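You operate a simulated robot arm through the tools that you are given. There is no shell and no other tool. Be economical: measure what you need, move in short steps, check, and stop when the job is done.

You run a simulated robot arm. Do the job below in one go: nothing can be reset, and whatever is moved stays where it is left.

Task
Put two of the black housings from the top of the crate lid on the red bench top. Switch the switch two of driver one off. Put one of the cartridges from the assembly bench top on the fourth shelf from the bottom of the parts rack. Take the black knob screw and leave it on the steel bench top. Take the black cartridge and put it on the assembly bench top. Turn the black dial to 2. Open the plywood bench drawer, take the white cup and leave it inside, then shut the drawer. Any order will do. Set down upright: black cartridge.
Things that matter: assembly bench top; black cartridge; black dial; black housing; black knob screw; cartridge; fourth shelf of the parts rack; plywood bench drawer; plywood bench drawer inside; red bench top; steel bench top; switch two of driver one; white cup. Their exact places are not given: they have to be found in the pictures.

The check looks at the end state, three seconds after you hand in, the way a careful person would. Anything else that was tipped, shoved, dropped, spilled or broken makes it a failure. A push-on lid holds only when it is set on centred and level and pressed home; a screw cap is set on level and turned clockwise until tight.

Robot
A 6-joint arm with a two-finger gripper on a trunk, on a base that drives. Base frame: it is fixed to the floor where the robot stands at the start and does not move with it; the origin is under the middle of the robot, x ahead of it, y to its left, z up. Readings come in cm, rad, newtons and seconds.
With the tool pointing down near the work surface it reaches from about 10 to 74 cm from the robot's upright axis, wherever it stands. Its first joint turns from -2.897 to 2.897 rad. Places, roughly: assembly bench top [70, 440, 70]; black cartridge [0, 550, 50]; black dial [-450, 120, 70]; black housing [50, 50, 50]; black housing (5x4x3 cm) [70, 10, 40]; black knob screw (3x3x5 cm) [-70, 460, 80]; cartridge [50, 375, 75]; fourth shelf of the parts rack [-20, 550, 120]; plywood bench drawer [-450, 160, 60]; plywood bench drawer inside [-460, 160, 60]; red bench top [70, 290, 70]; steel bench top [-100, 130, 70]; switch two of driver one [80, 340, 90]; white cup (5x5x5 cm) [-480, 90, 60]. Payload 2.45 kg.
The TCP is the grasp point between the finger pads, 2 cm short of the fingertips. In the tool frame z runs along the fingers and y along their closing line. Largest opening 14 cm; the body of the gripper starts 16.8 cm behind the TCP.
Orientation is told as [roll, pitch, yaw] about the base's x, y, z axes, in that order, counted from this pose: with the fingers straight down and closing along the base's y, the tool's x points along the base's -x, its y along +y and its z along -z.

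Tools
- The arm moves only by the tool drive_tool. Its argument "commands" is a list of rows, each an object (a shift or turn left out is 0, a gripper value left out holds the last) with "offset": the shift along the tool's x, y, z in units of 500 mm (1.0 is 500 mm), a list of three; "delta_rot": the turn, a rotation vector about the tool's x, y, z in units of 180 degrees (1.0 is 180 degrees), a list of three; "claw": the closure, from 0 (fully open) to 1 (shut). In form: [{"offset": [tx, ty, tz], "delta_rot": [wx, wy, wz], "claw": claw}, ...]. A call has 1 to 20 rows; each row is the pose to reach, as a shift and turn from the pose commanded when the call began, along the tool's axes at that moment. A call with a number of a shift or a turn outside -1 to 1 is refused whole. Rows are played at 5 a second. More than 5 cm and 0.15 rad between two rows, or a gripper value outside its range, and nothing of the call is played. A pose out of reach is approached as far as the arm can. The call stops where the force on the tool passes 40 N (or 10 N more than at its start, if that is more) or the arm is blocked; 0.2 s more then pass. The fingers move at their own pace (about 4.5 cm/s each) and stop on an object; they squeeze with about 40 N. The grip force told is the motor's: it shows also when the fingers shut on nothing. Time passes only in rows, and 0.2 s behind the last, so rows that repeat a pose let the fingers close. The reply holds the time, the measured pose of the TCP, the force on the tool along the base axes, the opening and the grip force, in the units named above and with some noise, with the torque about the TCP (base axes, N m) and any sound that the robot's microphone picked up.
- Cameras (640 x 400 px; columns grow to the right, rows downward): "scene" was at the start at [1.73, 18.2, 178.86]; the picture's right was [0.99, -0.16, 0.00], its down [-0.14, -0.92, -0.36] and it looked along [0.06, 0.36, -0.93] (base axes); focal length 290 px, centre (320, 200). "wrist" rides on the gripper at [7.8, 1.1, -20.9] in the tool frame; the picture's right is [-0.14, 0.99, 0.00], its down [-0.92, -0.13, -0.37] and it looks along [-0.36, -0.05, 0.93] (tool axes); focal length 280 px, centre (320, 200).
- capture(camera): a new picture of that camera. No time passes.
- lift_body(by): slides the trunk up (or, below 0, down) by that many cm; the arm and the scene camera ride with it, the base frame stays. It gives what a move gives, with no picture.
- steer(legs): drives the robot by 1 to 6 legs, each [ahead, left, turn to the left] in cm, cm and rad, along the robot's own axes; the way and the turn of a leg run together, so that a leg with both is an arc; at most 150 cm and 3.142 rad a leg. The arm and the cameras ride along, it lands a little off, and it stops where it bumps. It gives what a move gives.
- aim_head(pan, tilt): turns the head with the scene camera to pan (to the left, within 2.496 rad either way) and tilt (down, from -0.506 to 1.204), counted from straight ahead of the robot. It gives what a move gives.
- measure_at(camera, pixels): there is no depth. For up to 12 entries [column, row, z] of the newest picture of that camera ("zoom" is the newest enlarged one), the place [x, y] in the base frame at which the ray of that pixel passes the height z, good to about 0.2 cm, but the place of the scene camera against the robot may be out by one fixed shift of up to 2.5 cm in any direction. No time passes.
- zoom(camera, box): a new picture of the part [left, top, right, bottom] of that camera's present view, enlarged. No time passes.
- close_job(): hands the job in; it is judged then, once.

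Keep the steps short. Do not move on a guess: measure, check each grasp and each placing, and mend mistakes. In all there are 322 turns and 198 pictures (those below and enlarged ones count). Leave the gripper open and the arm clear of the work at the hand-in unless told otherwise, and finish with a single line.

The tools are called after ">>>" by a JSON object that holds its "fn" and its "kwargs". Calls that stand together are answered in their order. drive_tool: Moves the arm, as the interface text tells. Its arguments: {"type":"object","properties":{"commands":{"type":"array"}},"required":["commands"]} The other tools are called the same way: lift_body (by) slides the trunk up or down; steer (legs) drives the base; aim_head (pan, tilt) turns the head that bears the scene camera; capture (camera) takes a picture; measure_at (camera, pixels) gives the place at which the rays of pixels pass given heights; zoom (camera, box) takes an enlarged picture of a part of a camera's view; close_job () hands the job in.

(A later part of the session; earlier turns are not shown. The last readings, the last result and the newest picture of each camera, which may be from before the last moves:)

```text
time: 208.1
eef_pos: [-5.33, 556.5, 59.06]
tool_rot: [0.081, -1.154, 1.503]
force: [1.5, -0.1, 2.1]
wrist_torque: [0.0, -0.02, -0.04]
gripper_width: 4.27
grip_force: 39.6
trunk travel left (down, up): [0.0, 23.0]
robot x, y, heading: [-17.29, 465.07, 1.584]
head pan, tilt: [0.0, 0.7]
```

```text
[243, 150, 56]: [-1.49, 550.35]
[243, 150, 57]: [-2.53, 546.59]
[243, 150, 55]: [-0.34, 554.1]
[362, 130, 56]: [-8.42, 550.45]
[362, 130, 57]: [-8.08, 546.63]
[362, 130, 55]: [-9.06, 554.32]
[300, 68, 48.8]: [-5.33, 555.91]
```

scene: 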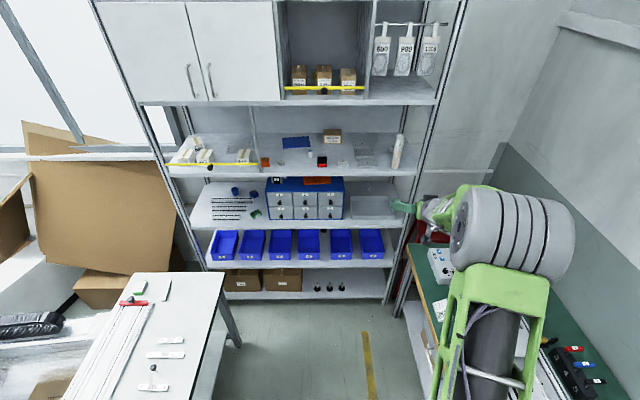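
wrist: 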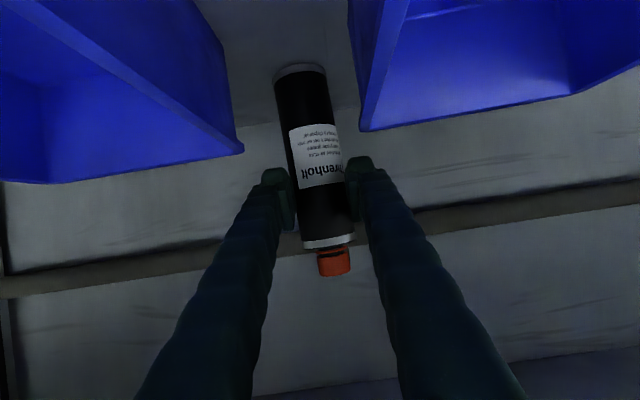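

The gap between bins 4 and 5 is about 7–8 cm wide, so the 4.3 cm bottle can be slid out low through it, with the fingers above the rims. First pull back slightly while lifting 2 cm.

>>> {"fn": "drive_tool", "kwargs": {"commands": [{"offset": [-0.001, 0, -0.015]}, {"offset": [-0.003, 0, -0.0446]}, {"offset": [-0.006, 0, -0.089]}]}}

>>> {"fn": "capture", "kwargs": {"camera": "wrist"}}

```text
time: 208.9
eef_pos: [-4.82, 553.14, 61.09]
tool_rot: [0.116, -1.151, 1.477]
force: [-0.9, -0.3, -3.3]
wrist_torque: [-0.08, 0.0, 0.0]
gripper_width: 4.25
grip_force: 40.0
out of reach, approached as far as the arm can: row 3
trunk travel left (down, up): [0.0, 23.0]
robot x, y, heading: [-17.27, 465.17, 1.579]
head pan, tilt: [0.0, 0.7]
```

```text
99 pictures are left
```

wrist: 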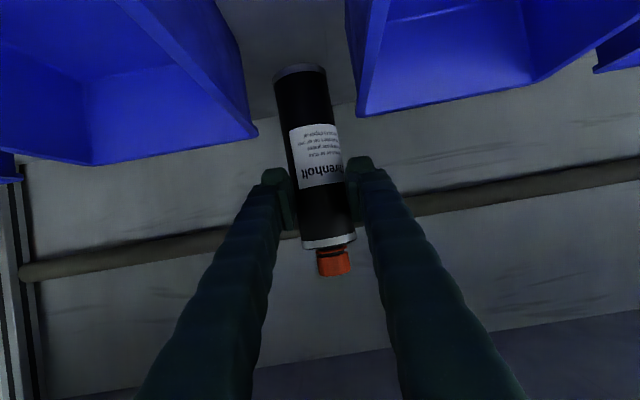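

Lifted, hanging free. Back out 8 cm and check the gap.

>>> {"fn": "steer", "kwargs": {"legs": [[-7, 0, 0]]}}

>>> {"fn": "capture", "kwargs": {"camera": "wrist"}}

```text
time: 209.9
eef_pos: [-4.75, 546.17, 61.12]
tool_rot: [0.117, -1.151, 1.478]
force: [0.3, -0.4, -3.7]
wrist_torque: [-0.09, -0.02, 0.0]
gripper_width: 4.25
grip_force: 40.2
trunk travel left (down, up): [0.0, 23.0]
robot x, y, heading: [-17.35, 458.33, 1.587]
head pan, tilt: [0.0, 0.7]
```

```text
98 pictures are left
```

wrist: 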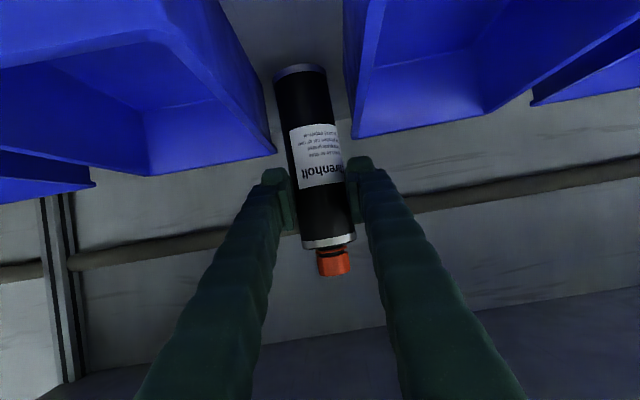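

Now that the hand is further out, lift 6.5 cm more to clear the bin rims entirely.

>>> {"fn": "drive_tool", "kwargs": {"commands": [{"offset": [-0.03, 0, -0.014]}, {"offset": [-0.06, 0, -0.027]}, {"offset": [-0.09, 0, -0.04]}, {"offset": [-0.119, 0, -0.053]}]}}

>>> {"fn": "capture", "kwargs": {"camera": "wrist"}}

```text
time: 210.9
eef_pos: [-4.42, 546.26, 67.43]
tool_rot: [0.125, -1.149, 1.468]
force: [-1.2, -0.3, -3.2]
wrist_torque: [-0.05, 0.01, -0.04]
gripper_width: 4.18
grip_force: 40.4
trunk travel left (down, up): [0.0, 23.0]
robot x, y, heading: [-17.74, 458.03, 1.587]
head pan, tilt: [0.0, 0.7]
```

```text
97 pictures are left
```

wrist: 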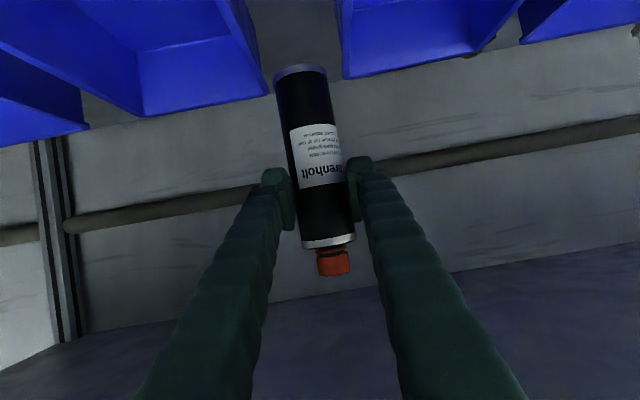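

Bottom is now level with/above the rims. Backing out.

>>> {"fn": "steer", "kwargs": {"legs": [[-10, 0, 0]]}}

>>> {"fn": "capture", "kwargs": {"camera": "wrist"}}

```text
time: 212.1
eef_pos: [-4.12, 536.16, 67.49]
tool_rot: [0.126, -1.151, 1.468]
force: [-0.5, 0.5, -3.9]
wrist_torque: [-0.1, 0.0, 0.02]
gripper_width: 4.23
grip_force: 40.2
trunk travel left (down, up): [0.0, 23.0]
robot x, y, heading: [-17.42, 448.12, 1.583]
head pan, tilt: [0.0, 0.7]
```

```text
96 pictures are left
```

wrist: 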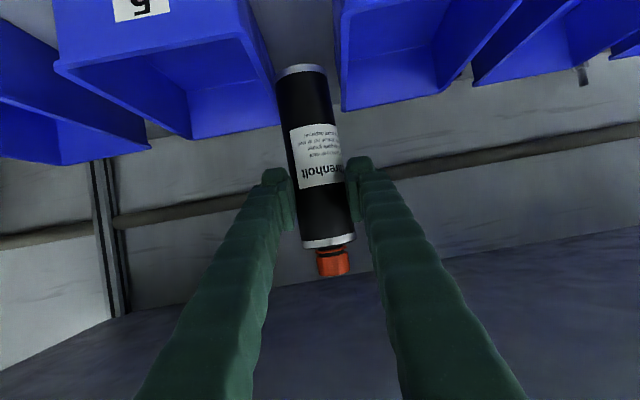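

>>> {"fn": "steer", "kwargs": {"legs": [[-40, 0, 0]]}}

>>> {"fn": "lift_body", "kwargs": {"by": 20}}

>>> {"fn": "capture", "kwargs": {"camera": "scene"}}

```text
time: 214.5
eef_pos: [-4.55, 496.66, 67.51]
tool_rot: [0.126, -1.149, 1.48]
force: [0.2, -0.4, -3.9]
wrist_torque: [-0.1, -0.01, 0.0]
gripper_width: 4.17
grip_force: 39.7
trunk travel left (down, up): [0.0, 23.0]
robot x, y, heading: [-16.11, 408.62, 1.595]
head pan, tilt: [0.0, 0.7]
```

```text
time: 216.7
eef_pos: [-4.51, 496.79, 87.49]
tool_rot: [0.126, -1.149, 1.481]
force: [-0.3, 0.5, -3.7]
wrist_torque: [-0.1, 0.03, 0.0]
gripper_width: 4.16
grip_force: 39.7
trunk travel left (down, up): [-20.0, 3.0]
robot x, y, heading: [-16.26, 408.56, 1.596]
head pan, tilt: [0.0, 0.7]
```

```text
95 pictures are left
```

scene: 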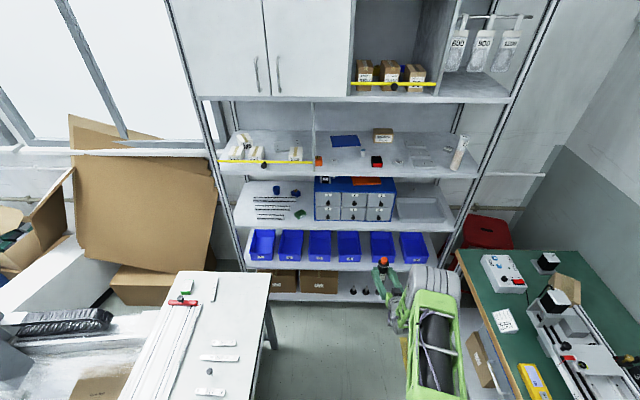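

Rack intact, bottle held. I'll raise the arm 16 cm, then reposition the base to about (−38, 372) and turn to face the assembly bench.

>>> {"fn": "drive_tool", "kwargs": {"commands": [{"offset": [-0.08, 0, -0.036]}, {"offset": [-0.16, 0, -0.072]}, {"offset": [-0.24, 0, -0.108]}, {"offset": [-0.3, 0, -0.134]}]}}

>>> {"fn": "steer", "kwargs": {"legs": [[-36, 0, 0], [0, 21, 0]]}}

```text
time: 217.7
eef_pos: [-3.78, 496.7, 103.84]
tool_rot: [0.127, -1.151, 1.48]
force: [-0.1, -0.3, -4.1]
wrist_torque: [-0.08, -0.01, 0.0]
gripper_width: 4.15
grip_force: 40.2
trunk travel left (down, up): [-20.0, 3.0]
robot x, y, heading: [-16.78, 408.96, 1.595]
head pan, tilt: [0.0, 0.7]
```

```text
time: 222.1
eef_pos: [-23.52, 459.91, 103.85]
tool_rot: [0.126, -1.151, 1.481]
force: [0.2, -0.2, -3.7]
wrist_torque: [-0.08, -0.01, -0.02]
gripper_width: 4.09
grip_force: 40.6
trunk travel left (down, up): [-20.0, 3.0]
robot x, y, heading: [-36.62, 371.84, 1.59]
head pan, tilt: [0.0, 0.7]
```

>>> {"fn": "steer", "kwargs": {"legs": [[0, 0, -1.58]]}}

>>> {"fn": "capture", "kwargs": {"camera": "wrist"}}

```text
time: 226.4
eef_pos: [51.14, 355.92, 103.96]
tool_rot: [0.125, -1.149, -0.124]
force: [0.2, 0.7, 0.9]
wrist_torque: [0.01, 0.01, 0.02]
gripper_width: 0.0
grip_force: 29.2
trunk travel left (down, up): [-20.0, 3.0]
robot x, y, heading: [-36.38, 371.81, -0.004]
head pan, tilt: [0.0, 0.7]
```

```text
94 pictures are left
```

wrist: 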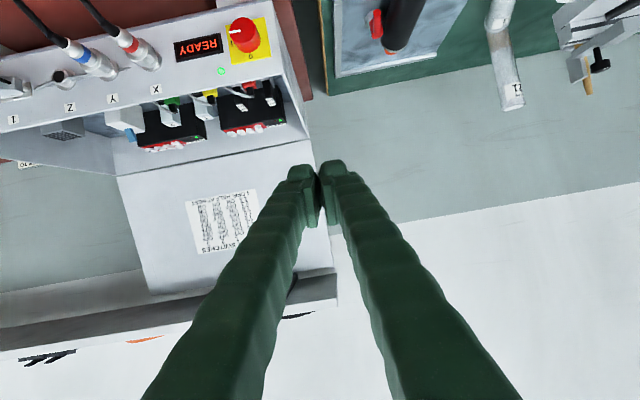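

The bottle slipped out of the grip during the turn; a black cylinder is visible at (405,20). Looking for it and for any damage.

>>> {"fn": "aim_head", "kwargs": {"pan": 0.3, "tilt": 0.8}}

>>> {"fn": "capture", "kwargs": {"camera": "scene"}}

```text
time: 227.2
eef_pos: [51.12, 355.96, 103.88]
tool_rot: [0.126, -1.149, -0.125]
force: [-0.1, 0.1, -0.1]
wrist_torque: [-0.01, 0.01, -0.01]
gripper_width: 0.01
grip_force: 29.4
trunk travel left (down, up): [-20.0, 3.0]
robot x, y, heading: [-36.91, 371.86, -0.003]
head pan, tilt: [0.3, 0.799]
```

```text
93 pictures are left
```

scene: 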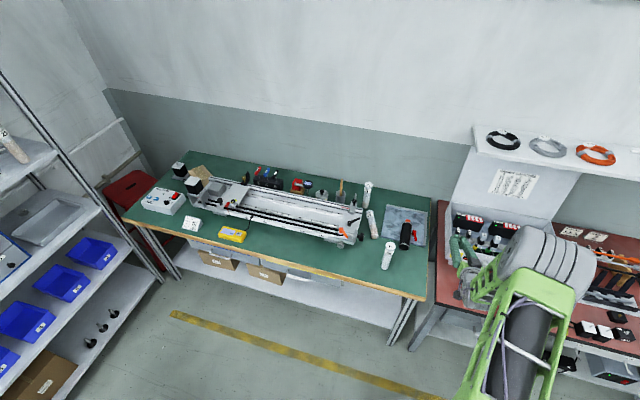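

>>> {"fn": "zoom", "kwargs": {"camera": "scene", "box": [330, 160, 470, 290]}}

>>> {"fn": "measure_at", "kwargs": {"camera": "scene", "pixels": [[387, 268, 74], [374, 236, 74], [366, 206, 74], [404, 248, 78], [406, 225, 78]]}}

```text
3.08 times, centred on (400, 225) of scene
```

zoom: 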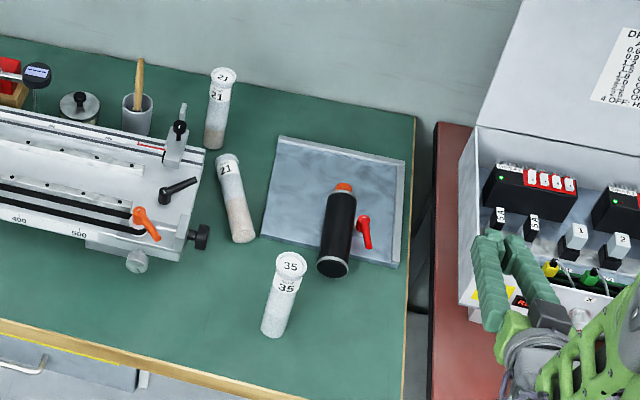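

```text
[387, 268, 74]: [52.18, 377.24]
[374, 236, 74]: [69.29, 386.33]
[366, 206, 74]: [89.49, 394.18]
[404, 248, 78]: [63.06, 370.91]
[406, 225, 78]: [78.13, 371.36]
```

>>> {"fn": "zoom", "kwargs": {"camera": "scene", "box": [355, 175, 425, 275]}}

```text
4.00 times, centred on (390, 225) of scene
```

zoom: 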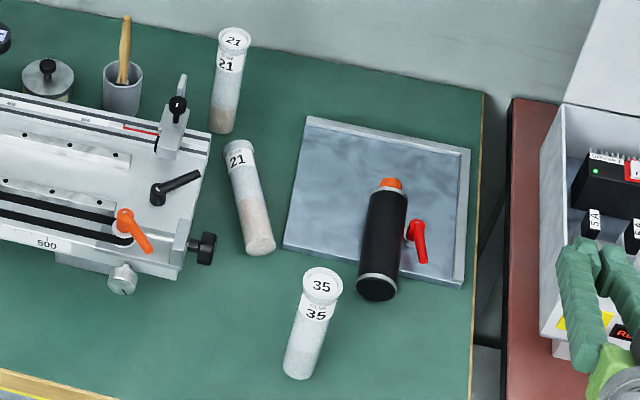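

Result: the black bottle lies on the metal plate (cap toward the wall), and the middle "21" was knocked over (bottom toward me). I'll mend both. First bring the arm back to tool-down.

>>> {"fn": "drive_tool", "kwargs": {"commands": [{"offset": [0.014, 0.02, -0.03], "delta_rot": [0, 0.044, 0], "claw": 0.3}, {"offset": [0.028, 0.05, -0.06], "delta_rot": [0, 0.088, 0]}, {"offset": [0.042, 0.08, -0.09], "delta_rot": [0, 0.132, 0]}, {"offset": [0.056, 0.11, -0.12], "delta_rot": [0, 0.176, 0]}, {"offset": [0.07, 0.14, -0.15], "delta_rot": [0, 0.22, 0]}, {"offset": [0.085, 0.17, -0.18], "delta_rot": [0, 0.264, 0]}, {"offset": [0.1, 0.2, -0.22], "delta_rot": [0, 0.308, 0]}, {"offset": [0.114, 0.2, -0.256], "delta_rot": [0, 0.366, 0]}, {"offset": [0.114, 0.2, -0.256], "delta_rot": [0, 0.366, 0]}]}}

```text
refused: row 8 steps farther than a row can; nothing moved
```

>>> {"fn": "drive_tool", "kwargs": {"commands": [{"offset": [0.014, 0.02, -0.03], "delta_rot": [0, 0.044, 0], "claw": 0.3}, {"offset": [0.028, 0.05, -0.06], "delta_rot": [0, 0.088, 0]}, {"offset": [0.042, 0.08, -0.09], "delta_rot": [0, 0.132, 0]}, {"offset": [0.056, 0.11, -0.12], "delta_rot": [0, 0.176, 0]}, {"offset": [0.07, 0.14, -0.15], "delta_rot": [0, 0.22, 0]}, {"offset": [0.085, 0.17, -0.18], "delta_rot": [0, 0.264, 0]}, {"offset": [0.1, 0.2, -0.22], "delta_rot": [0, 0.308, 0]}, {"offset": [0.114, 0.2, -0.256], "delta_rot": [0, 0.345, 0]}, {"offset": [0.114, 0.2, -0.256], "delta_rot": [0, 0.366, 0]}]}}

```text
time: 229.2
eef_pos: [37.16, 366.06, 104.3]
tool_rot: [0.049, -0.002, -0.009]
force: [-0.1, 0.7, -0.4]
wrist_torque: [0.02, 0.03, 0.0]
gripper_width: 9.78
grip_force: 0.0
out of reach, approached as far as the arm can: row 5, 6
trunk travel left (down, up): [-20.0, 3.0]
robot x, y, heading: [-36.08, 371.79, -0.006]
head pan, tilt: [0.3, 0.799]
```

>>> {"fn": "drive_tool", "kwargs": {"commands": [{"offset": [0.09, 0, 0], "delta_rot": [0.0156, 0, 0.003]}, {"offset": [0.18, 0, 0], "delta_rot": [0.0156, 0, 0.003]}, {"offset": [0.27, 0, 0], "delta_rot": [0.0156, 0, 0.003]}]}}

>>> {"fn": "steer", "kwargs": {"legs": [[41, 0, 0]]}}

>>> {"fn": "lift_body", "kwargs": {"by": -14}}

>>> {"fn": "capture", "kwargs": {"camera": "wrist"}}

```text
time: 230.0
eef_pos: [23.24, 366.13, 104.48]
tool_rot: [0.002, -0.006, -0.019]
force: [-0.6, 0.2, -0.6]
wrist_torque: [-0.04, -0.03, -0.01]
gripper_width: 9.81
grip_force: 0.1
trunk travel left (down, up): [-20.0, 3.0]
robot x, y, heading: [-36.78, 371.75, -0.004]
head pan, tilt: [0.3, 0.799]
```

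```text
time: 232.5
eef_pos: [64.1, 366.35, 104.37]
tool_rot: [0.002, -0.004, -0.013]
force: [-0.3, -0.7, 0.3]
wrist_torque: [0.0, 0.05, -0.02]
gripper_width: 9.8
grip_force: 0.2
trunk travel left (down, up): [-20.0, 3.0]
robot x, y, heading: [4.43, 371.73, -0.009]
head pan, tilt: [0.3, 0.799]
```

```text
time: 234.2
eef_pos: [64.08, 366.27, 90.47]
tool_rot: [0.001, -0.004, -0.016]
force: [0.2, 0.2, -0.6]
wrist_torque: [-0.04, 0.01, -0.02]
gripper_width: 9.79
grip_force: 0.1
trunk travel left (down, up): [-6.0, 17.0]
robot x, y, heading: [3.85, 371.69, -0.004]
head pan, tilt: [0.3, 0.799]
```

```text
90 pictures are left
```

wrist: 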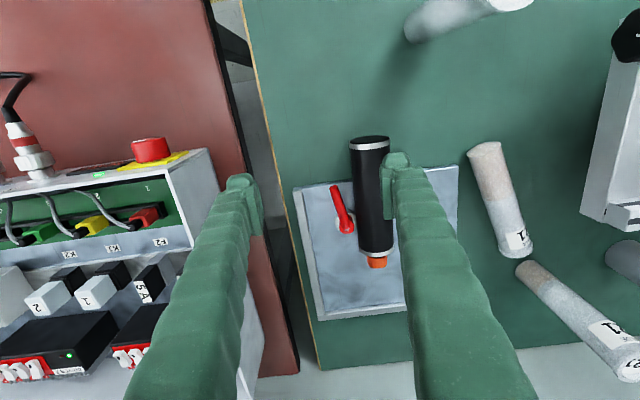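

>>> {"fn": "measure_at", "kwargs": {"camera": "wrist", "pixels": [[370, 143, 78], [376, 250, 78], [350, 150, 77], [390, 146, 77], [487, 147, 76], [520, 250, 76], [468, 155, 76], [506, 144, 76], [345, 225, 76], [408, 38, 74]]}}

>>> {"fn": "zoom", "kwargs": {"camera": "wrist", "box": [290, 110, 550, 330]}}

```text
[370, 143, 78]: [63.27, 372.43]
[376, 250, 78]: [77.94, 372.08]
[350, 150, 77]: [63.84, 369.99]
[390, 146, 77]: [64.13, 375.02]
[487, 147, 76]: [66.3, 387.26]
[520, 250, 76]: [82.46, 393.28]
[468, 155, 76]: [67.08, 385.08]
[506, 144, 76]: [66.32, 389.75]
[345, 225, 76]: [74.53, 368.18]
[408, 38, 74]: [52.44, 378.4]
```

```text
1.82 times, centred on (420, 220) of wrist
```

zoom: 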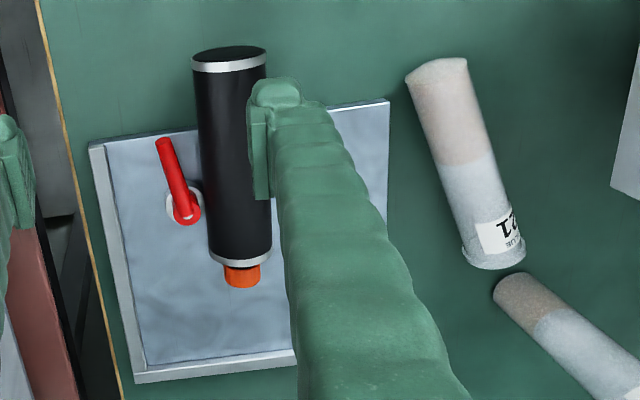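

The bottle's mid-part is beside the red lever, so I'll first grip its bottom end (x≈65, clear of the lever) and move it to the open green area in front.

>>> {"fn": "drive_tool", "kwargs": {"commands": [{"offset": [-0.01, 0.06, 0.05]}, {"offset": [-0.018, 0.12, 0.1]}, {"offset": [-0.018, 0.12, 0.17]}, {"offset": [-0.018, 0.12, 0.21]}, {"offset": [-0.018, 0.12, 0.24]}]}}

>>> {"fn": "capture", "kwargs": {"camera": "wrist"}}

```text
time: 235.4
eef_pos: [65.01, 372.43, 78.37]
tool_rot: [0.002, -0.003, -0.014]
force: [0.0, 0.1, 0.1]
wrist_torque: [0.03, -0.01, -0.03]
gripper_width: 9.82
grip_force: 0.1
trunk travel left (down, up): [-6.0, 17.0]
robot x, y, heading: [3.94, 371.64, -0.007]
head pan, tilt: [0.3, 0.799]
```

```text
88 pictures are left
```

wrist: 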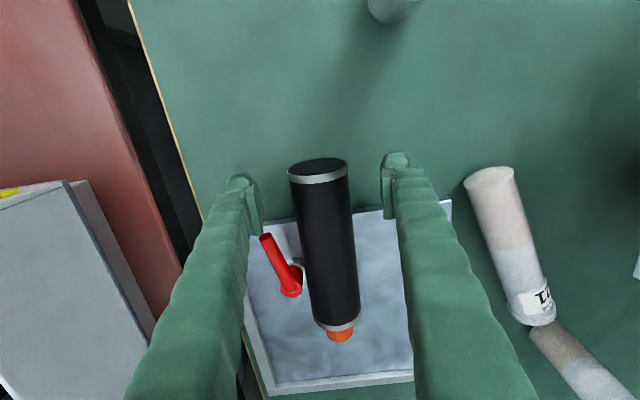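

>>> {"fn": "measure_at", "kwargs": {"camera": "wrist", "pixels": [[265, 236, 76], [265, 236, 79], [318, 165, 77], [320, 180, 79]]}}

```text
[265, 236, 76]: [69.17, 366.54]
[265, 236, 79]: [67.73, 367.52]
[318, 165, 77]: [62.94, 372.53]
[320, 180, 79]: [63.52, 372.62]
```

Lever tip is at x≈68, the finger ends at x≈66.8 – clear. Closing.

>>> {"fn": "drive_tool", "kwargs": {"commands": [{"claw": 1}, {"claw": 1}, {"claw": 1}, {"claw": 1}, {"claw": 1}, {"offset": [0.0, 0, -0.02], "claw": 1}, {"offset": [0.0, 0, -0.06], "claw": 1}, {"offset": [0.0, 0, -0.1], "claw": 1}]}}

>>> {"fn": "capture", "kwargs": {"camera": "wrist"}}

```text
time: 237.2
eef_pos: [65.01, 372.33, 83.55]
tool_rot: [0.002, -0.004, -0.014]
force: [-0.1, -0.4, -3.2]
wrist_torque: [0.02, 0.2, -0.01]
gripper_width: 4.63
grip_force: 40.6
trunk travel left (down, up): [-6.0, 17.0]
robot x, y, heading: [4.15, 371.5, -0.0]
head pan, tilt: [0.3, 0.799]
```

```text
87 pictures are left
```

wrist: 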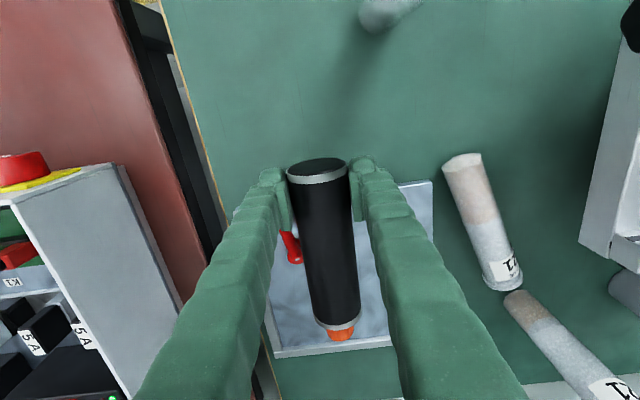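

Held level. Shift right (−y) 6.3 cm, then toward me 18 cm, then lower onto the green top.

>>> {"fn": "drive_tool", "kwargs": {"commands": [{"offset": [0, -0.065, -0.03]}, {"offset": [0, -0.126, -0.03]}, {"offset": [0.09, -0.126, -0.03]}, {"offset": [0.18, -0.126, -0.02]}, {"offset": [0.27, -0.126, 0.0]}, {"offset": [0.36, -0.126, 0.04]}, {"offset": [0.36, -0.126, 0.08]}, {"offset": [0.36, -0.126, 0.1]}]}}

>>> {"fn": "drive_tool", "kwargs": {"commands": [{"offset": [0, 0, 0.008]}, {"offset": [0, 0, 0.014]}, {"offset": [0, 0, 0.02]}, {"offset": [0, 0, 0.026]}, {"offset": [0, 0, 0.032]}]}}

>>> {"fn": "capture", "kwargs": {"camera": "wrist"}}

```text
time: 239.0
eef_pos: [46.85, 366.18, 78.46]
tool_rot: [0.001, -0.005, -0.014]
force: [0.5, 0.4, -3.0]
wrist_torque: [0.01, 0.2, 0.0]
gripper_width: 4.64
grip_force: 39.9
trunk travel left (down, up): [-6.0, 17.0]
robot x, y, heading: [3.62, 371.73, -0.007]
head pan, tilt: [0.3, 0.799]
```

```text
time: 240.2
eef_pos: [47.07, 366.18, 76.83]
tool_rot: [0.003, -0.005, -0.014]
force: [-2.9, -10.4, 22.2]
wrist_torque: [-0.58, -0.46, -0.23]
gripper_width: 4.6
grip_force: 40.3
trunk travel left (down, up): [-6.0, 17.0]
robot x, y, heading: [4.04, 371.79, -0.004]
head pan, tilt: [0.3, 0.799]
```

```text
86 pictures are left
```

wrist: 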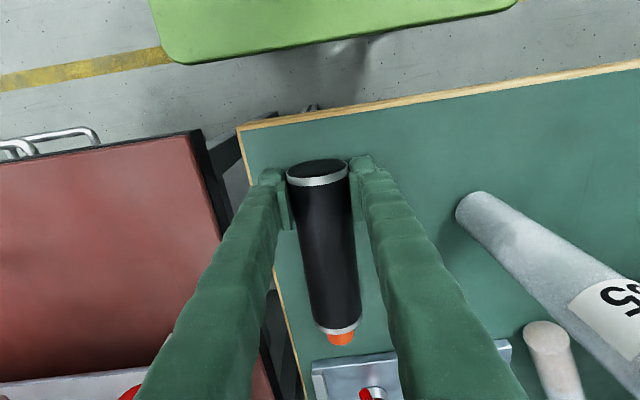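

Bottle lies on the bench. Open slightly (6.2 cm), slide 8.5 cm toward its cap end, tilting the tool back 25°.

>>> {"fn": "drive_tool", "kwargs": {"commands": [{"offset": [0, 0, -0.006], "claw": 0.6}, {"offset": [0, 0, -0.01], "claw": 0.557}, {"offset": [0, 0, -0.012], "claw": 0.557}, {"offset": [-0.03, 0, -0.012], "claw": 0.557}, {"offset": [-0.09, 0, -0.012], "claw": 0.557}, {"offset": [-0.15, 0, -0.012], "claw": 0.557}, {"offset": [-0.175, 0, -0.012], "claw": 0.557}]}}

>>> {"fn": "capture", "kwargs": {"camera": "wrist"}}

```text
time: 241.8
eef_pos: [55.84, 366.07, 77.36]
tool_rot: [0.002, -0.004, -0.015]
force: [-0.7, 0.2, 0.3]
wrist_torque: [-0.03, -0.02, 0.02]
gripper_width: 6.2
grip_force: 0.1
trunk travel left (down, up): [-6.0, 17.0]
robot x, y, heading: [4.21, 371.43, -0.002]
head pan, tilt: [0.3, 0.799]
```

```text
85 pictures are left
```

wrist: 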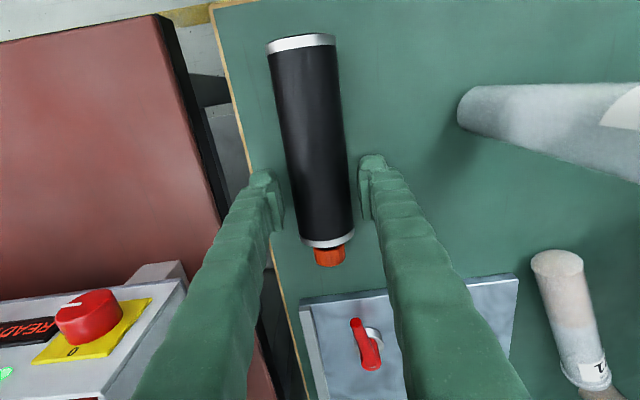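

>>> {"fn": "drive_tool", "kwargs": {"commands": [{"offset": [0, 0, 0], "delta_rot": [0, 0.045, 0]}, {"offset": [0, 0, 0], "delta_rot": [0, 0.09, 0]}, {"offset": [0, 0, 0.004], "delta_rot": [0, 0.135, 0]}, {"offset": [0, 0, 0.004], "delta_rot": [0, 0.135, 0]}, {"offset": [0, 0, 0.004], "delta_rot": [0, 0.135, 0], "claw": 1}, {"offset": [0, 0, 0.004], "delta_rot": [0, 0.135, 0], "claw": 1}, {"offset": [0, 0, 0.004], "delta_rot": [0, 0.135, 0], "claw": 1}]}}

>>> {"fn": "capture", "kwargs": {"camera": "wrist"}}

```text
time: 243.4
eef_pos: [55.77, 366.13, 77.1]
tool_rot: [0.002, 0.422, -0.013]
force: [0.2, 0.8, 1.1]
wrist_torque: [0.03, 0.28, -0.13]
gripper_width: 4.66
grip_force: 39.7
trunk travel left (down, up): [-6.0, 17.0]
robot x, y, heading: [4.09, 371.55, -0.004]
head pan, tilt: [0.3, 0.799]
```

```text
84 pictures are left
```

wrist: 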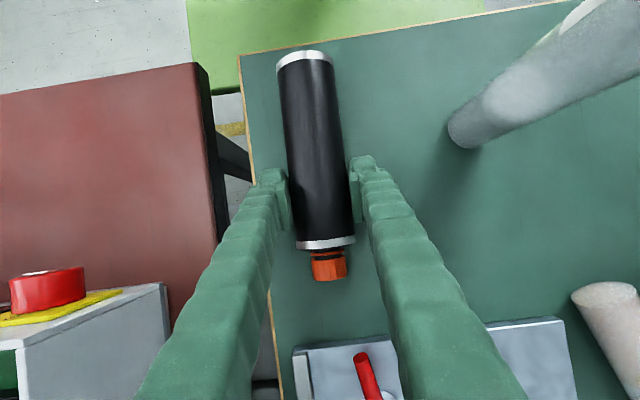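

Firm grip on full diameter. Lift 25 cm, then back the base to x≈−36 for room to upright it.

>>> {"fn": "drive_tool", "kwargs": {"commands": [{"offset": [0.035, 0, -0.076]}, {"offset": [0.07, 0, -0.152]}, {"offset": [0.105, 0, -0.228]}, {"offset": [0.14, 0, -0.304]}, {"offset": [0.175, 0, -0.38]}, {"offset": [0.205, 0, -0.456]}]}}

>>> {"fn": "steer", "kwargs": {"legs": [[-40, 4, 0]]}}

>>> {"fn": "drive_tool", "kwargs": {"commands": [{"offset": [-0.05, 0, 0], "delta_rot": [0, -0.045, 0]}, {"offset": [-0.1, 0, 0], "delta_rot": [0, -0.09, 0]}, {"offset": [-0.15, 0, 0], "delta_rot": [0, -0.135, 0]}, {"offset": [-0.2, 0, 0.02], "delta_rot": [0, -0.18, 0]}, {"offset": [-0.25, 0, 0.04], "delta_rot": [0, -0.225, 0]}, {"offset": [-0.3, 0, 0.06], "delta_rot": [0, -0.27, 0]}]}}

>>> {"fn": "capture", "kwargs": {"camera": "wrist"}}

```text
time: 244.8
eef_pos: [55.76, 366.09, 102.09]
tool_rot: [0.002, 0.422, -0.011]
force: [0.4, -0.4, -4.2]
wrist_torque: [0.01, -0.14, -0.02]
gripper_width: 4.63
grip_force: 39.9
trunk travel left (down, up): [-6.0, 17.0]
robot x, y, heading: [3.97, 372.11, -0.003]
head pan, tilt: [0.3, 0.799]
```

```text
time: 247.3
eef_pos: [16.28, 370.28, 102.0]
tool_rot: [0.001, 0.42, -0.011]
force: [-0.1, 0.3, -4.1]
wrist_torque: [0.03, -0.14, 0.02]
gripper_width: 4.62
grip_force: 40.2
trunk travel left (down, up): [-6.0, 17.0]
robot x, y, heading: [-35.76, 375.61, 0.001]
head pan, tilt: [0.3, 0.799]
```

```text
time: 248.7
eef_pos: [28.02, 370.7, 94.12]
tool_rot: [0.025, -0.364, -0.009]
force: [-0.3, 0.3, -4.4]
wrist_torque: [0.05, -0.08, -0.05]
gripper_width: 4.6
grip_force: 40.0
out of reach, approached as far as the arm can: row 6
trunk travel left (down, up): [-6.0, 17.0]
robot x, y, heading: [-35.22, 375.77, -0.0]
head pan, tilt: [0.3, 0.799]
```

```text
83 pictures are left
```

wrist: 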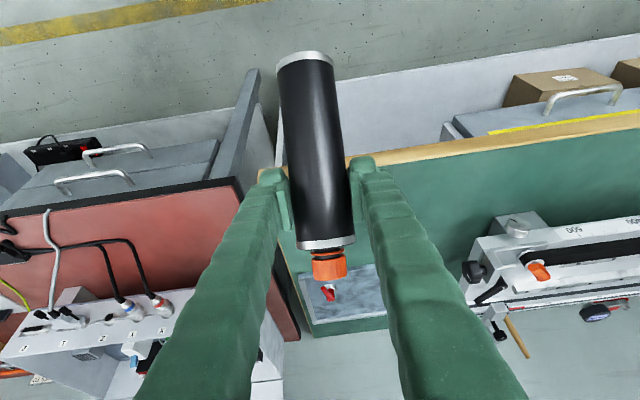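

>>> {"fn": "drive_tool", "kwargs": {"commands": [{"offset": [-0.06, -0.028, -0.05], "delta_rot": [0, -0.0, 0]}, {"offset": [-0.13, -0.056, -0.06], "delta_rot": [0, -0.04, 0]}, {"offset": [-0.2, -0.083, -0.06], "delta_rot": [0, -0.08, 0]}, {"offset": [-0.27, -0.11, -0.05], "delta_rot": [0, -0.12, 0]}, {"offset": [-0.34, -0.138, -0.04], "delta_rot": [0, -0.16, 0]}, {"offset": [-0.41, -0.166, -0.03], "delta_rot": [0, -0.205, 0]}, {"offset": [-0.48, -0.194, -0.03], "delta_rot": [0, -0.25, 0]}, {"offset": [-0.48, -0.194, -0.03], "delta_rot": [0, -0.25, 0]}]}}

>>> {"fn": "capture", "kwargs": {"camera": "wrist"}}

```text
time: 250.5
eef_pos: [49.91, 361.05, 103.9]
tool_rot: [0.064, -1.148, -0.062]
force: [-0.4, -0.3, -3.6]
wrist_torque: [0.02, 0.02, -0.01]
gripper_width: 4.61
grip_force: 40.2
out of reach, approached as far as the arm can: row 3
trunk travel left (down, up): [-6.0, 17.0]
robot x, y, heading: [-35.12, 375.76, -0.001]
head pan, tilt: [0.3, 0.799]
```

```text
82 pictures are left
```

wrist: 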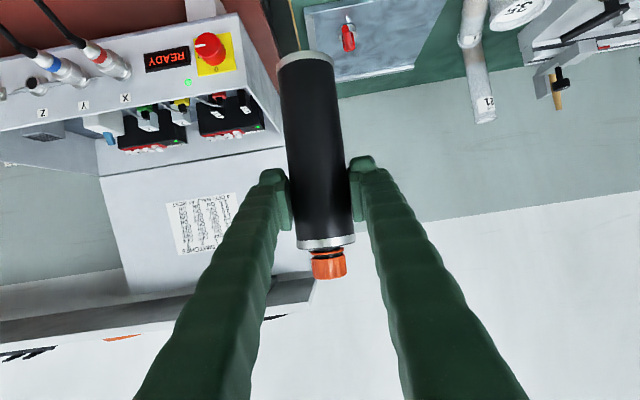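

The bottle is upright in the gripper. Shift the base a little (ahead 4, left 5.5) so it is over free green top at about (54, 366.5).

>>> {"fn": "steer", "kwargs": {"legs": [[4, 5.5, 0]]}}

>>> {"fn": "drive_tool", "kwargs": {"commands": [{"offset": [0.08, 0, 0.036]}, {"offset": [0.16, 0, 0.072]}, {"offset": [0.22, 0, 0.099]}, {"offset": [0.274, 0, 0.124]}]}}

>>> {"fn": "capture", "kwargs": {"camera": "wrist"}}

```text
time: 251.6
eef_pos: [53.96, 366.47, 103.6]
tool_rot: [0.063, -1.146, -0.061]
force: [0.3, 0.2, -2.8]
wrist_torque: [-0.01, 0.03, -0.04]
gripper_width: 4.59
grip_force: 39.9
trunk travel left (down, up): [-6.0, 17.0]
robot x, y, heading: [-31.51, 381.2, 0.001]
head pan, tilt: [0.3, 0.799]
```

```text
time: 252.6
eef_pos: [54.3, 366.2, 88.94]
tool_rot: [0.096, -1.141, -0.085]
force: [0.6, -0.6, -3.3]
wrist_torque: [0.02, 0.04, 0.0]
gripper_width: 4.63
grip_force: 40.2
out of reach, approached as far as the arm can: row 4
trunk travel left (down, up): [-6.0, 17.0]
robot x, y, heading: [-31.67, 381.03, -0.002]
head pan, tilt: [0.3, 0.799]
```

```text
81 pictures are left
```

wrist: 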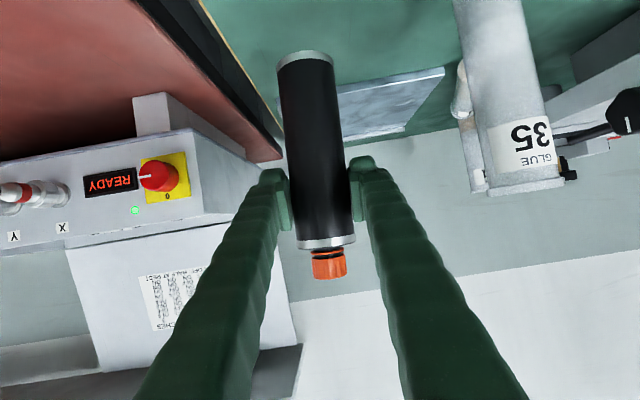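

Lower with the trunk 3.5 cm, then finish with small arm steps.

>>> {"fn": "lift_body", "kwargs": {"by": -3.5}}

>>> {"fn": "drive_tool", "kwargs": {"commands": [{"offset": [0.0055, 0, 0.0025]}, {"offset": [0.011, 0, 0.005]}, {"offset": [0.0165, 0, 0.0075]}, {"offset": [0.022, 0, 0.01]}, {"offset": [0.0275, 0, 0.0125]}]}}

>>> {"fn": "capture", "kwargs": {"camera": "wrist"}}

```text
time: 253.4
eef_pos: [54.35, 366.25, 85.62]
tool_rot: [0.095, -1.141, -0.086]
force: [0.6, -0.2, -3.3]
wrist_torque: [-0.04, 0.04, 0.03]
gripper_width: 4.62
grip_force: 40.6
trunk travel left (down, up): [-2.5, 20.5]
robot x, y, heading: [-31.41, 380.84, -0.0]
head pan, tilt: [0.3, 0.799]
```

```text
time: 254.6
eef_pos: [54.47, 366.32, 84.95]
tool_rot: [0.104, -1.155, -0.089]
force: [0.7, 4.5, 38.4]
wrist_torque: [-0.16, -0.58, 0.14]
gripper_width: 4.67
grip_force: 39.9
trunk travel left (down, up): [-2.5, 20.5]
robot x, y, heading: [-31.48, 380.87, -0.005]
head pan, tilt: [0.3, 0.799]
```

```text
80 pictures are left
```

wrist: 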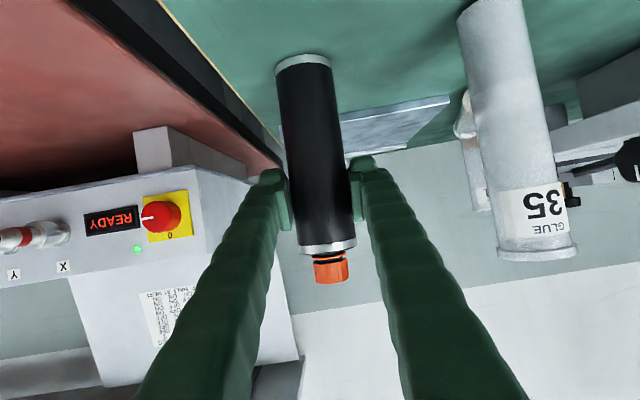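

Contact (38 N). Ease off slightly and open to ~8 cm.

>>> {"fn": "drive_tool", "kwargs": {"commands": [{"offset": [-0.006, 0, -0.0027]}, {"offset": [-0.011, 0, -0.005]}, {"offset": [-0.011, 0, -0.005], "claw": 0.62}, {"offset": [-0.011, 0, -0.005], "claw": 0.55}, {"offset": [-0.011, 0, -0.005], "claw": 0.45}, {"offset": [-0.011, 0, -0.005], "claw": 0.43}]}}

>>> {"fn": "capture", "kwargs": {"camera": "wrist"}}

```text
time: 256.0
eef_pos: [54.32, 366.27, 84.55]
tool_rot: [0.102, -1.142, -0.088]
force: [-0.4, 0.0, 0.2]
wrist_torque: [-0.02, 0.01, -0.01]
gripper_width: 7.96
grip_force: 0.0
trunk travel left (down, up): [-2.5, 20.5]
robot x, y, heading: [-31.1, 380.96, 0.002]
head pan, tilt: [0.3, 0.799]
```

```text
79 pictures are left
```

wrist: 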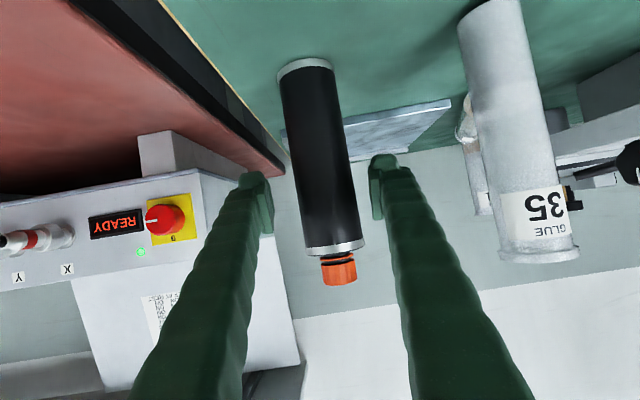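

Upright and stable. Withdraw the arm backward, then up.

>>> {"fn": "drive_tool", "kwargs": {"commands": [{"offset": [0.025, 0, -0.055]}, {"offset": [0.058, 0, -0.127]}, {"offset": [0.09, 0, -0.2]}]}}

>>> {"fn": "capture", "kwargs": {"camera": "wrist"}}

```text
time: 256.8
eef_pos: [45.9, 364.91, 86.01]
tool_rot: [0.203, -1.12, -0.173]
force: [0.7, 0.7, -0.5]
wrist_torque: [-0.04, -0.01, -0.02]
gripper_width: 7.97
grip_force: 0.0
out of reach, approached as far as the arm can: row 1, 2, 3
trunk travel left (down, up): [-2.5, 20.5]
robot x, y, heading: [-31.27, 381.27, -0.001]
head pan, tilt: [0.3, 0.799]
```

```text
78 pictures are left
```

wrist: 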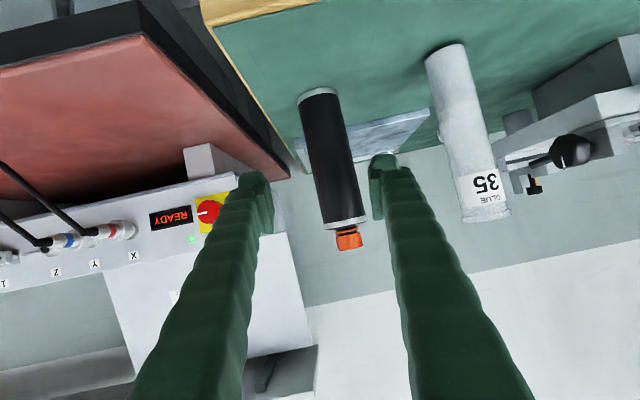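

Now raise the trunk and bring the tool vertical again, to deal with the fallen "21".

>>> {"fn": "lift_body", "kwargs": {"by": 20}}

>>> {"fn": "drive_tool", "kwargs": {"commands": [{"offset": [0.014, 0.02, -0.03], "delta_rot": [0, 0.044, 0]}, {"offset": [0.028, 0.05, -0.06], "delta_rot": [0, 0.088, 0]}, {"offset": [0.042, 0.08, -0.09], "delta_rot": [0, 0.132, 0]}, {"offset": [0.056, 0.11, -0.12], "delta_rot": [0, 0.176, 0]}, {"offset": [0.07, 0.14, -0.15], "delta_rot": [0, 0.22, 0]}, {"offset": [0.085, 0.17, -0.18], "delta_rot": [0, 0.264, 0]}, {"offset": [0.1, 0.2, -0.22], "delta_rot": [0, 0.308, 0]}, {"offset": [0.114, 0.22, -0.256], "delta_rot": [0, 0.345, 0]}, {"offset": [0.114, 0.22, -0.256], "delta_rot": [0, 0.36, 0]}]}}

```text
time: 259.0
eef_pos: [46.11, 364.86, 105.99]
tool_rot: [0.203, -1.119, -0.173]
force: [-0.6, 0.4, 0.0]
wrist_torque: [0.0, 0.0, 0.01]
gripper_width: 7.98
grip_force: 0.1
trunk travel left (down, up): [-22.5, 0.5]
robot x, y, heading: [-31.32, 380.8, -0.001]
head pan, tilt: [0.3, 0.799]
```

```text
time: 261.0
eef_pos: [31.92, 375.82, 107.38]
tool_rot: [0.087, 0.002, 0.012]
force: [0.0, 0.0, 0.0]
wrist_torque: [-0.02, 0.01, 0.01]
gripper_width: 7.98
grip_force: 0.0
out of reach, approached as far as the arm can: row 5, 6
trunk travel left (down, up): [-22.5, 0.5]
robot x, y, heading: [-31.23, 380.79, -0.002]
head pan, tilt: [0.3, 0.799]
```

>>> {"fn": "drive_tool", "kwargs": {"commands": [{"offset": [0, 0, 0], "delta_rot": [0.028, 0, 0]}, {"offset": [0, 0.03, 0], "delta_rot": [0.028, 0, -0.036]}, {"offset": [0, 0.06, 0], "delta_rot": [0.028, 0, -0.072]}, {"offset": [0, 0.1, 0], "delta_rot": [0.028, 0, -0.108]}, {"offset": [0, 0.14, 0], "delta_rot": [0.028, 0, -0.108]}]}}

>>> {"fn": "steer", "kwargs": {"legs": [[37, 0, 0]]}}

>>> {"fn": "lift_body", "kwargs": {"by": -15}}

>>> {"fn": "capture", "kwargs": {"camera": "wrist"}}

```text
time: 262.2
eef_pos: [31.8, 382.61, 108.12]
tool_rot: [-0.003, -0.013, 0.352]
force: [0.6, 0.0, 0.1]
wrist_torque: [-0.04, 0.0, 0.02]
gripper_width: 7.97
grip_force: 0.0
trunk travel left (down, up): [-22.5, 0.5]
robot x, y, heading: [-31.14, 381.07, -0.005]
head pan, tilt: [0.3, 0.799]
```

```text
time: 264.5
eef_pos: [68.41, 382.07, 108.09]
tool_rot: [-0.002, -0.014, 0.345]
force: [-0.2, 0.4, -0.9]
wrist_torque: [0.01, 0.06, 0.01]
gripper_width: 7.95
grip_force: 0.0
trunk travel left (down, up): [-22.5, 0.5]
robot x, y, heading: [5.14, 380.78, -0.006]
head pan, tilt: [0.3, 0.799]
```

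```text
time: 266.3
eef_pos: [68.45, 382.1, 93.19]
tool_rot: [-0.001, -0.01, 0.346]
force: [0.1, 0.4, -0.2]
wrist_torque: [0.03, -0.01, 0.0]
gripper_width: 7.96
grip_force: 0.1
trunk travel left (down, up): [-7.5, 15.5]
robot x, y, heading: [5.61, 380.7, -0.005]
head pan, tilt: [0.3, 0.799]
```

```text
77 pictures are left
```

wrist: 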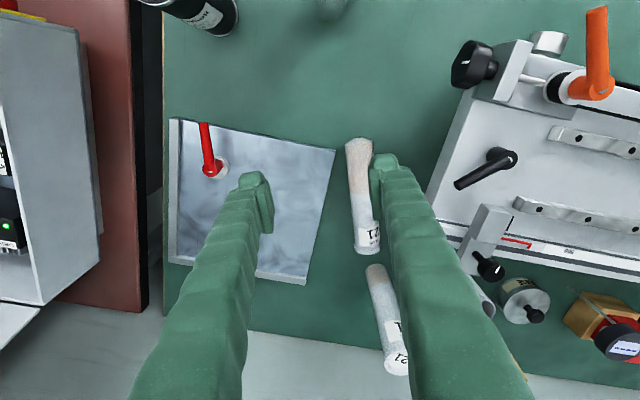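

>>> {"fn": "measure_at", "kwargs": {"camera": "wrist", "pixels": [[359, 148, 76], [367, 248, 76], [345, 150, 75.8], [371, 145, 75.8], [430, 200, 80], [335, 155, 75], [373, 268, 74]]}}

```text
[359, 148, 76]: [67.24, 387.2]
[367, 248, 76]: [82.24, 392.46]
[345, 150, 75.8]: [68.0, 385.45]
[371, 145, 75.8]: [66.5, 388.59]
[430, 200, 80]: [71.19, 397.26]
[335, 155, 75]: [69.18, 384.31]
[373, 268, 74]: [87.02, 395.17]
```

Fallen 21: bottom (67, 387), cap (82.5, 392.5). Move above its grip point (76, 390.2), opening 6 cm.

>>> {"fn": "drive_tool", "kwargs": {"commands": [{"offset": [-0.066, 0.034, 0.04], "claw": 0.57}, {"offset": [-0.131, 0.067, 0.08]}, {"offset": [-0.197, 0.101, 0.13]}, {"offset": [-0.197, 0.101, 0.184]}]}}

>>> {"fn": "capture", "kwargs": {"camera": "wrist"}}

```text
time: 267.3
eef_pos: [76.18, 390.11, 83.89]
tool_rot: [-0.001, -0.012, 0.346]
force: [-0.5, 0.2, 0.1]
wrist_torque: [-0.01, 0.02, 0.01]
gripper_width: 6.02
grip_force: 0.0
trunk travel left (down, up): [-7.5, 15.5]
robot x, y, heading: [5.32, 380.66, -0.008]
head pan, tilt: [0.3, 0.799]
```

```text
76 pictures are left
```

wrist: 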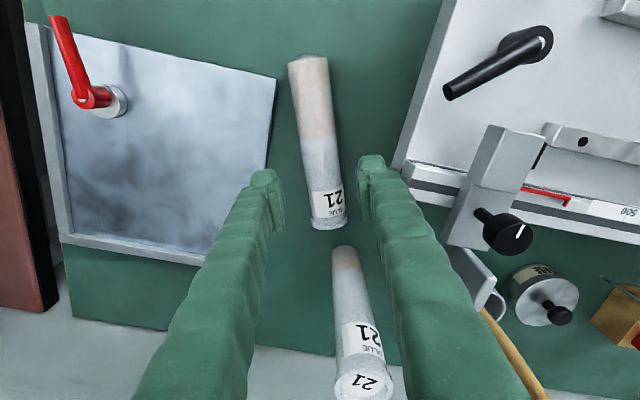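

>>> {"fn": "drive_tool", "kwargs": {"commands": [{"offset": [0, 0, 0.05], "delta_rot": [0, 0.028, 0]}, {"offset": [0, 0, 0.1], "delta_rot": [0, 0.0557, 0]}, {"offset": [0, 0, 0.125], "delta_rot": [0, 0.0557, 0]}, {"offset": [0, 0, 0.139], "delta_rot": [0, 0.0557, 0]}, {"offset": [0, 0, 0.139], "delta_rot": [0, 0.0557, 0]}]}}

>>> {"fn": "capture", "kwargs": {"camera": "wrist"}}

```text
time: 268.5
eef_pos: [76.26, 390.33, 77.08]
tool_rot: [-0.002, 0.162, 0.346]
force: [-0.2, -0.2, 0.0]
wrist_torque: [0.01, 0.0, 0.03]
gripper_width: 6.0
grip_force: 0.1
trunk travel left (down, up): [-7.5, 15.5]
robot x, y, heading: [5.36, 381.03, -0.008]
head pan, tilt: [0.3, 0.799]
```

```text
75 pictures are left
```

wrist: 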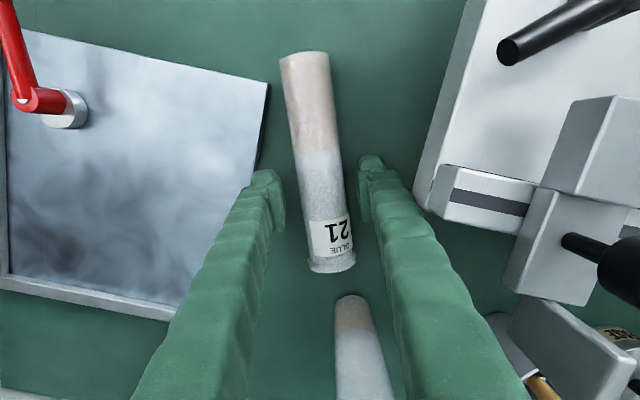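

>>> {"fn": "drive_tool", "kwargs": {"commands": [{"claw": 1}, {"claw": 1}, {"claw": 1}, {"claw": 1}, {"offset": [0.006, 0, -0.04], "claw": 1}, {"offset": [0.02, 0, -0.12], "claw": 1}, {"offset": [0.034, 0, -0.2], "claw": 1}, {"offset": [0.048, 0, -0.28], "claw": 1}, {"offset": [0.06, 0, -0.36], "claw": 1}, {"offset": [0.074, 0, -0.44], "claw": 1}]}}

>>> {"fn": "capture", "kwargs": {"camera": "wrist"}}

```text
time: 270.7
eef_pos: [75.95, 390.09, 99.61]
tool_rot: [-0.002, 0.165, 0.344]
force: [0.7, 0.4, -0.8]
wrist_torque: [0.01, 0.0, -0.02]
gripper_width: 3.67
grip_force: 39.4
trunk travel left (down, up): [-7.5, 15.5]
robot x, y, heading: [5.1, 380.87, -0.008]
head pan, tilt: [0.3, 0.799]
```

```text
74 pictures are left
```

wrist: 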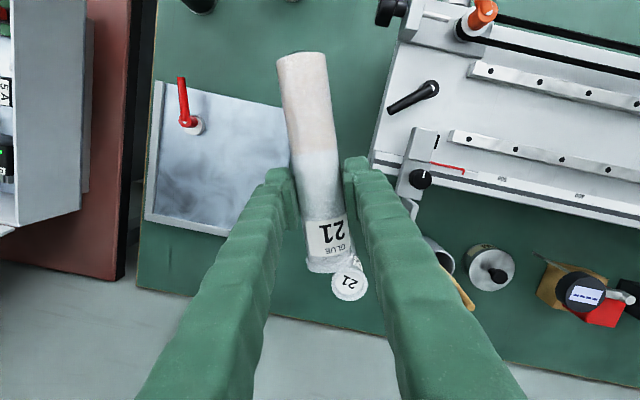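

Gripped (3.67). Raise, back the base to about (−23, 397), then upright the tube.

>>> {"fn": "lift_body", "kwargs": {"by": 10}}

>>> {"fn": "steer", "kwargs": {"legs": [[-28.5, 0, 0], [0, 17, 0]]}}

>>> {"fn": "drive_tool", "kwargs": {"commands": [{"offset": [0.05, -0.03, 0], "delta_rot": [0, -0.02, 0.03]}, {"offset": [0.06, -0.06, 0], "delta_rot": [0, -0.04, 0.06]}, {"offset": [0.06, -0.1, 0], "delta_rot": [0, -0.05, 0.1]}, {"offset": [0.06, -0.14, 0], "delta_rot": [0, -0.052, 0.11]}]}}

```text
time: 272.0
eef_pos: [76.12, 390.09, 109.52]
tool_rot: [-0.002, 0.164, 0.346]
force: [0.4, 0.4, -0.5]
wrist_torque: [0.02, -0.02, 0.01]
gripper_width: 3.63
grip_force: 39.8
trunk travel left (down, up): [-17.5, 5.5]
robot x, y, heading: [5.43, 381.29, -0.008]
head pan, tilt: [0.3, 0.799]
```

```text
time: 275.7
eef_pos: [47.72, 406.78, 109.48]
tool_rot: [-0.001, 0.163, 0.344]
force: [-0.9, -0.8, -0.6]
wrist_torque: [0.0, -0.01, -0.03]
gripper_width: 3.65
grip_force: 39.7
trunk travel left (down, up): [-17.5, 5.5]
robot x, y, heading: [-23.03, 398.29, -0.011]
head pan, tilt: [0.3, 0.799]
```

```text
time: 276.7
eef_pos: [47.25, 399.39, 110.1]
tool_rot: [-0.028, -0.008, -0.003]
force: [0.9, -0.1, 0.0]
wrist_torque: [0.01, 0.0, 0.01]
gripper_width: 3.64
grip_force: 40.1
trunk travel left (down, up): [-17.5, 5.5]
robot x, y, heading: [-23.06, 398.18, -0.011]
head pan, tilt: [0.3, 0.799]
```

>>> {"fn": "drive_tool", "kwargs": {"commands": [{"offset": [-0.035, -0.028, 0], "delta_rot": [-0.005, -0.0446, 0]}, {"offset": [-0.07, -0.056, 0], "delta_rot": [-0.005, -0.089, 0]}, {"offset": [-0.105, -0.084, 0], "delta_rot": [-0.005, -0.134, 0]}, {"offset": [-0.14, -0.112, 0], "delta_rot": [-0.005, -0.178, 0]}, {"offset": [-0.175, -0.14, 0], "delta_rot": [-0.005, -0.223, 0]}, {"offset": [-0.21, -0.168, 0], "delta_rot": [-0.005, -0.268, 0]}, {"offset": [-0.245, -0.196, 0], "delta_rot": [-0.005, -0.312, 0]}, {"offset": [-0.28, -0.224, 0], "delta_rot": [-0.005, -0.357, 0]}, {"offset": [-0.315, -0.252, 0.0], "delta_rot": [-0.005, -0.4, 0]}, {"offset": [-0.345, -0.28, 0.0], "delta_rot": [-0.005, -0.445, 0]}, {"offset": [-0.345, -0.28, 0.0], "delta_rot": [-0.005, -0.445, 0]}]}}

>>> {"fn": "capture", "kwargs": {"camera": "wrist"}}

```text
time: 279.1
eef_pos: [64.45, 385.16, 110.57]
tool_rot: [-0.109, -1.406, 0.117]
force: [0.4, 0.3, -0.7]
wrist_torque: [-0.01, 0.04, 0.01]
gripper_width: 3.64
grip_force: 39.9
out of reach, approached as far as the arm can: row 4
trunk travel left (down, up): [-17.5, 5.5]
robot x, y, heading: [-23.18, 398.2, -0.012]
head pan, tilt: [0.3, 0.799]
```

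```text
73 pictures are left
```

wrist: 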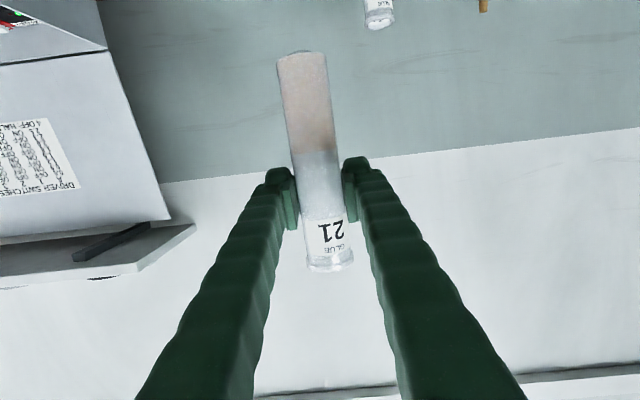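

The tube is upright. To avoid passing over "35", I'll rotate the whole approach: robot to about (−13.7, 428), heading −0.35.

>>> {"fn": "steer", "kwargs": {"legs": [[9, 30, 0], [0, 0, -0.34]]}}

>>> {"fn": "capture", "kwargs": {"camera": "wrist"}}

```text
time: 283.4
eef_pos: [64.81, 387.09, 110.56]
tool_rot: [-0.105, -1.405, -0.218]
force: [0.2, 0.2, -0.9]
wrist_torque: [0.02, 0.03, 0.02]
gripper_width: 3.66
grip_force: 40.2
trunk travel left (down, up): [-17.5, 5.5]
robot x, y, heading: [-13.97, 427.66, -0.344]
head pan, tilt: [0.3, 0.799]
```

```text
72 pictures are left
```

wrist: 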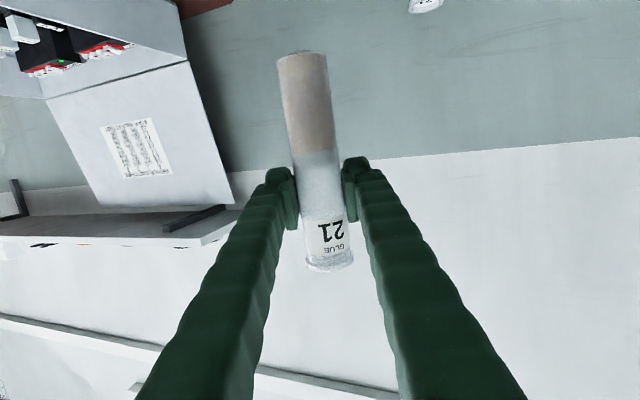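

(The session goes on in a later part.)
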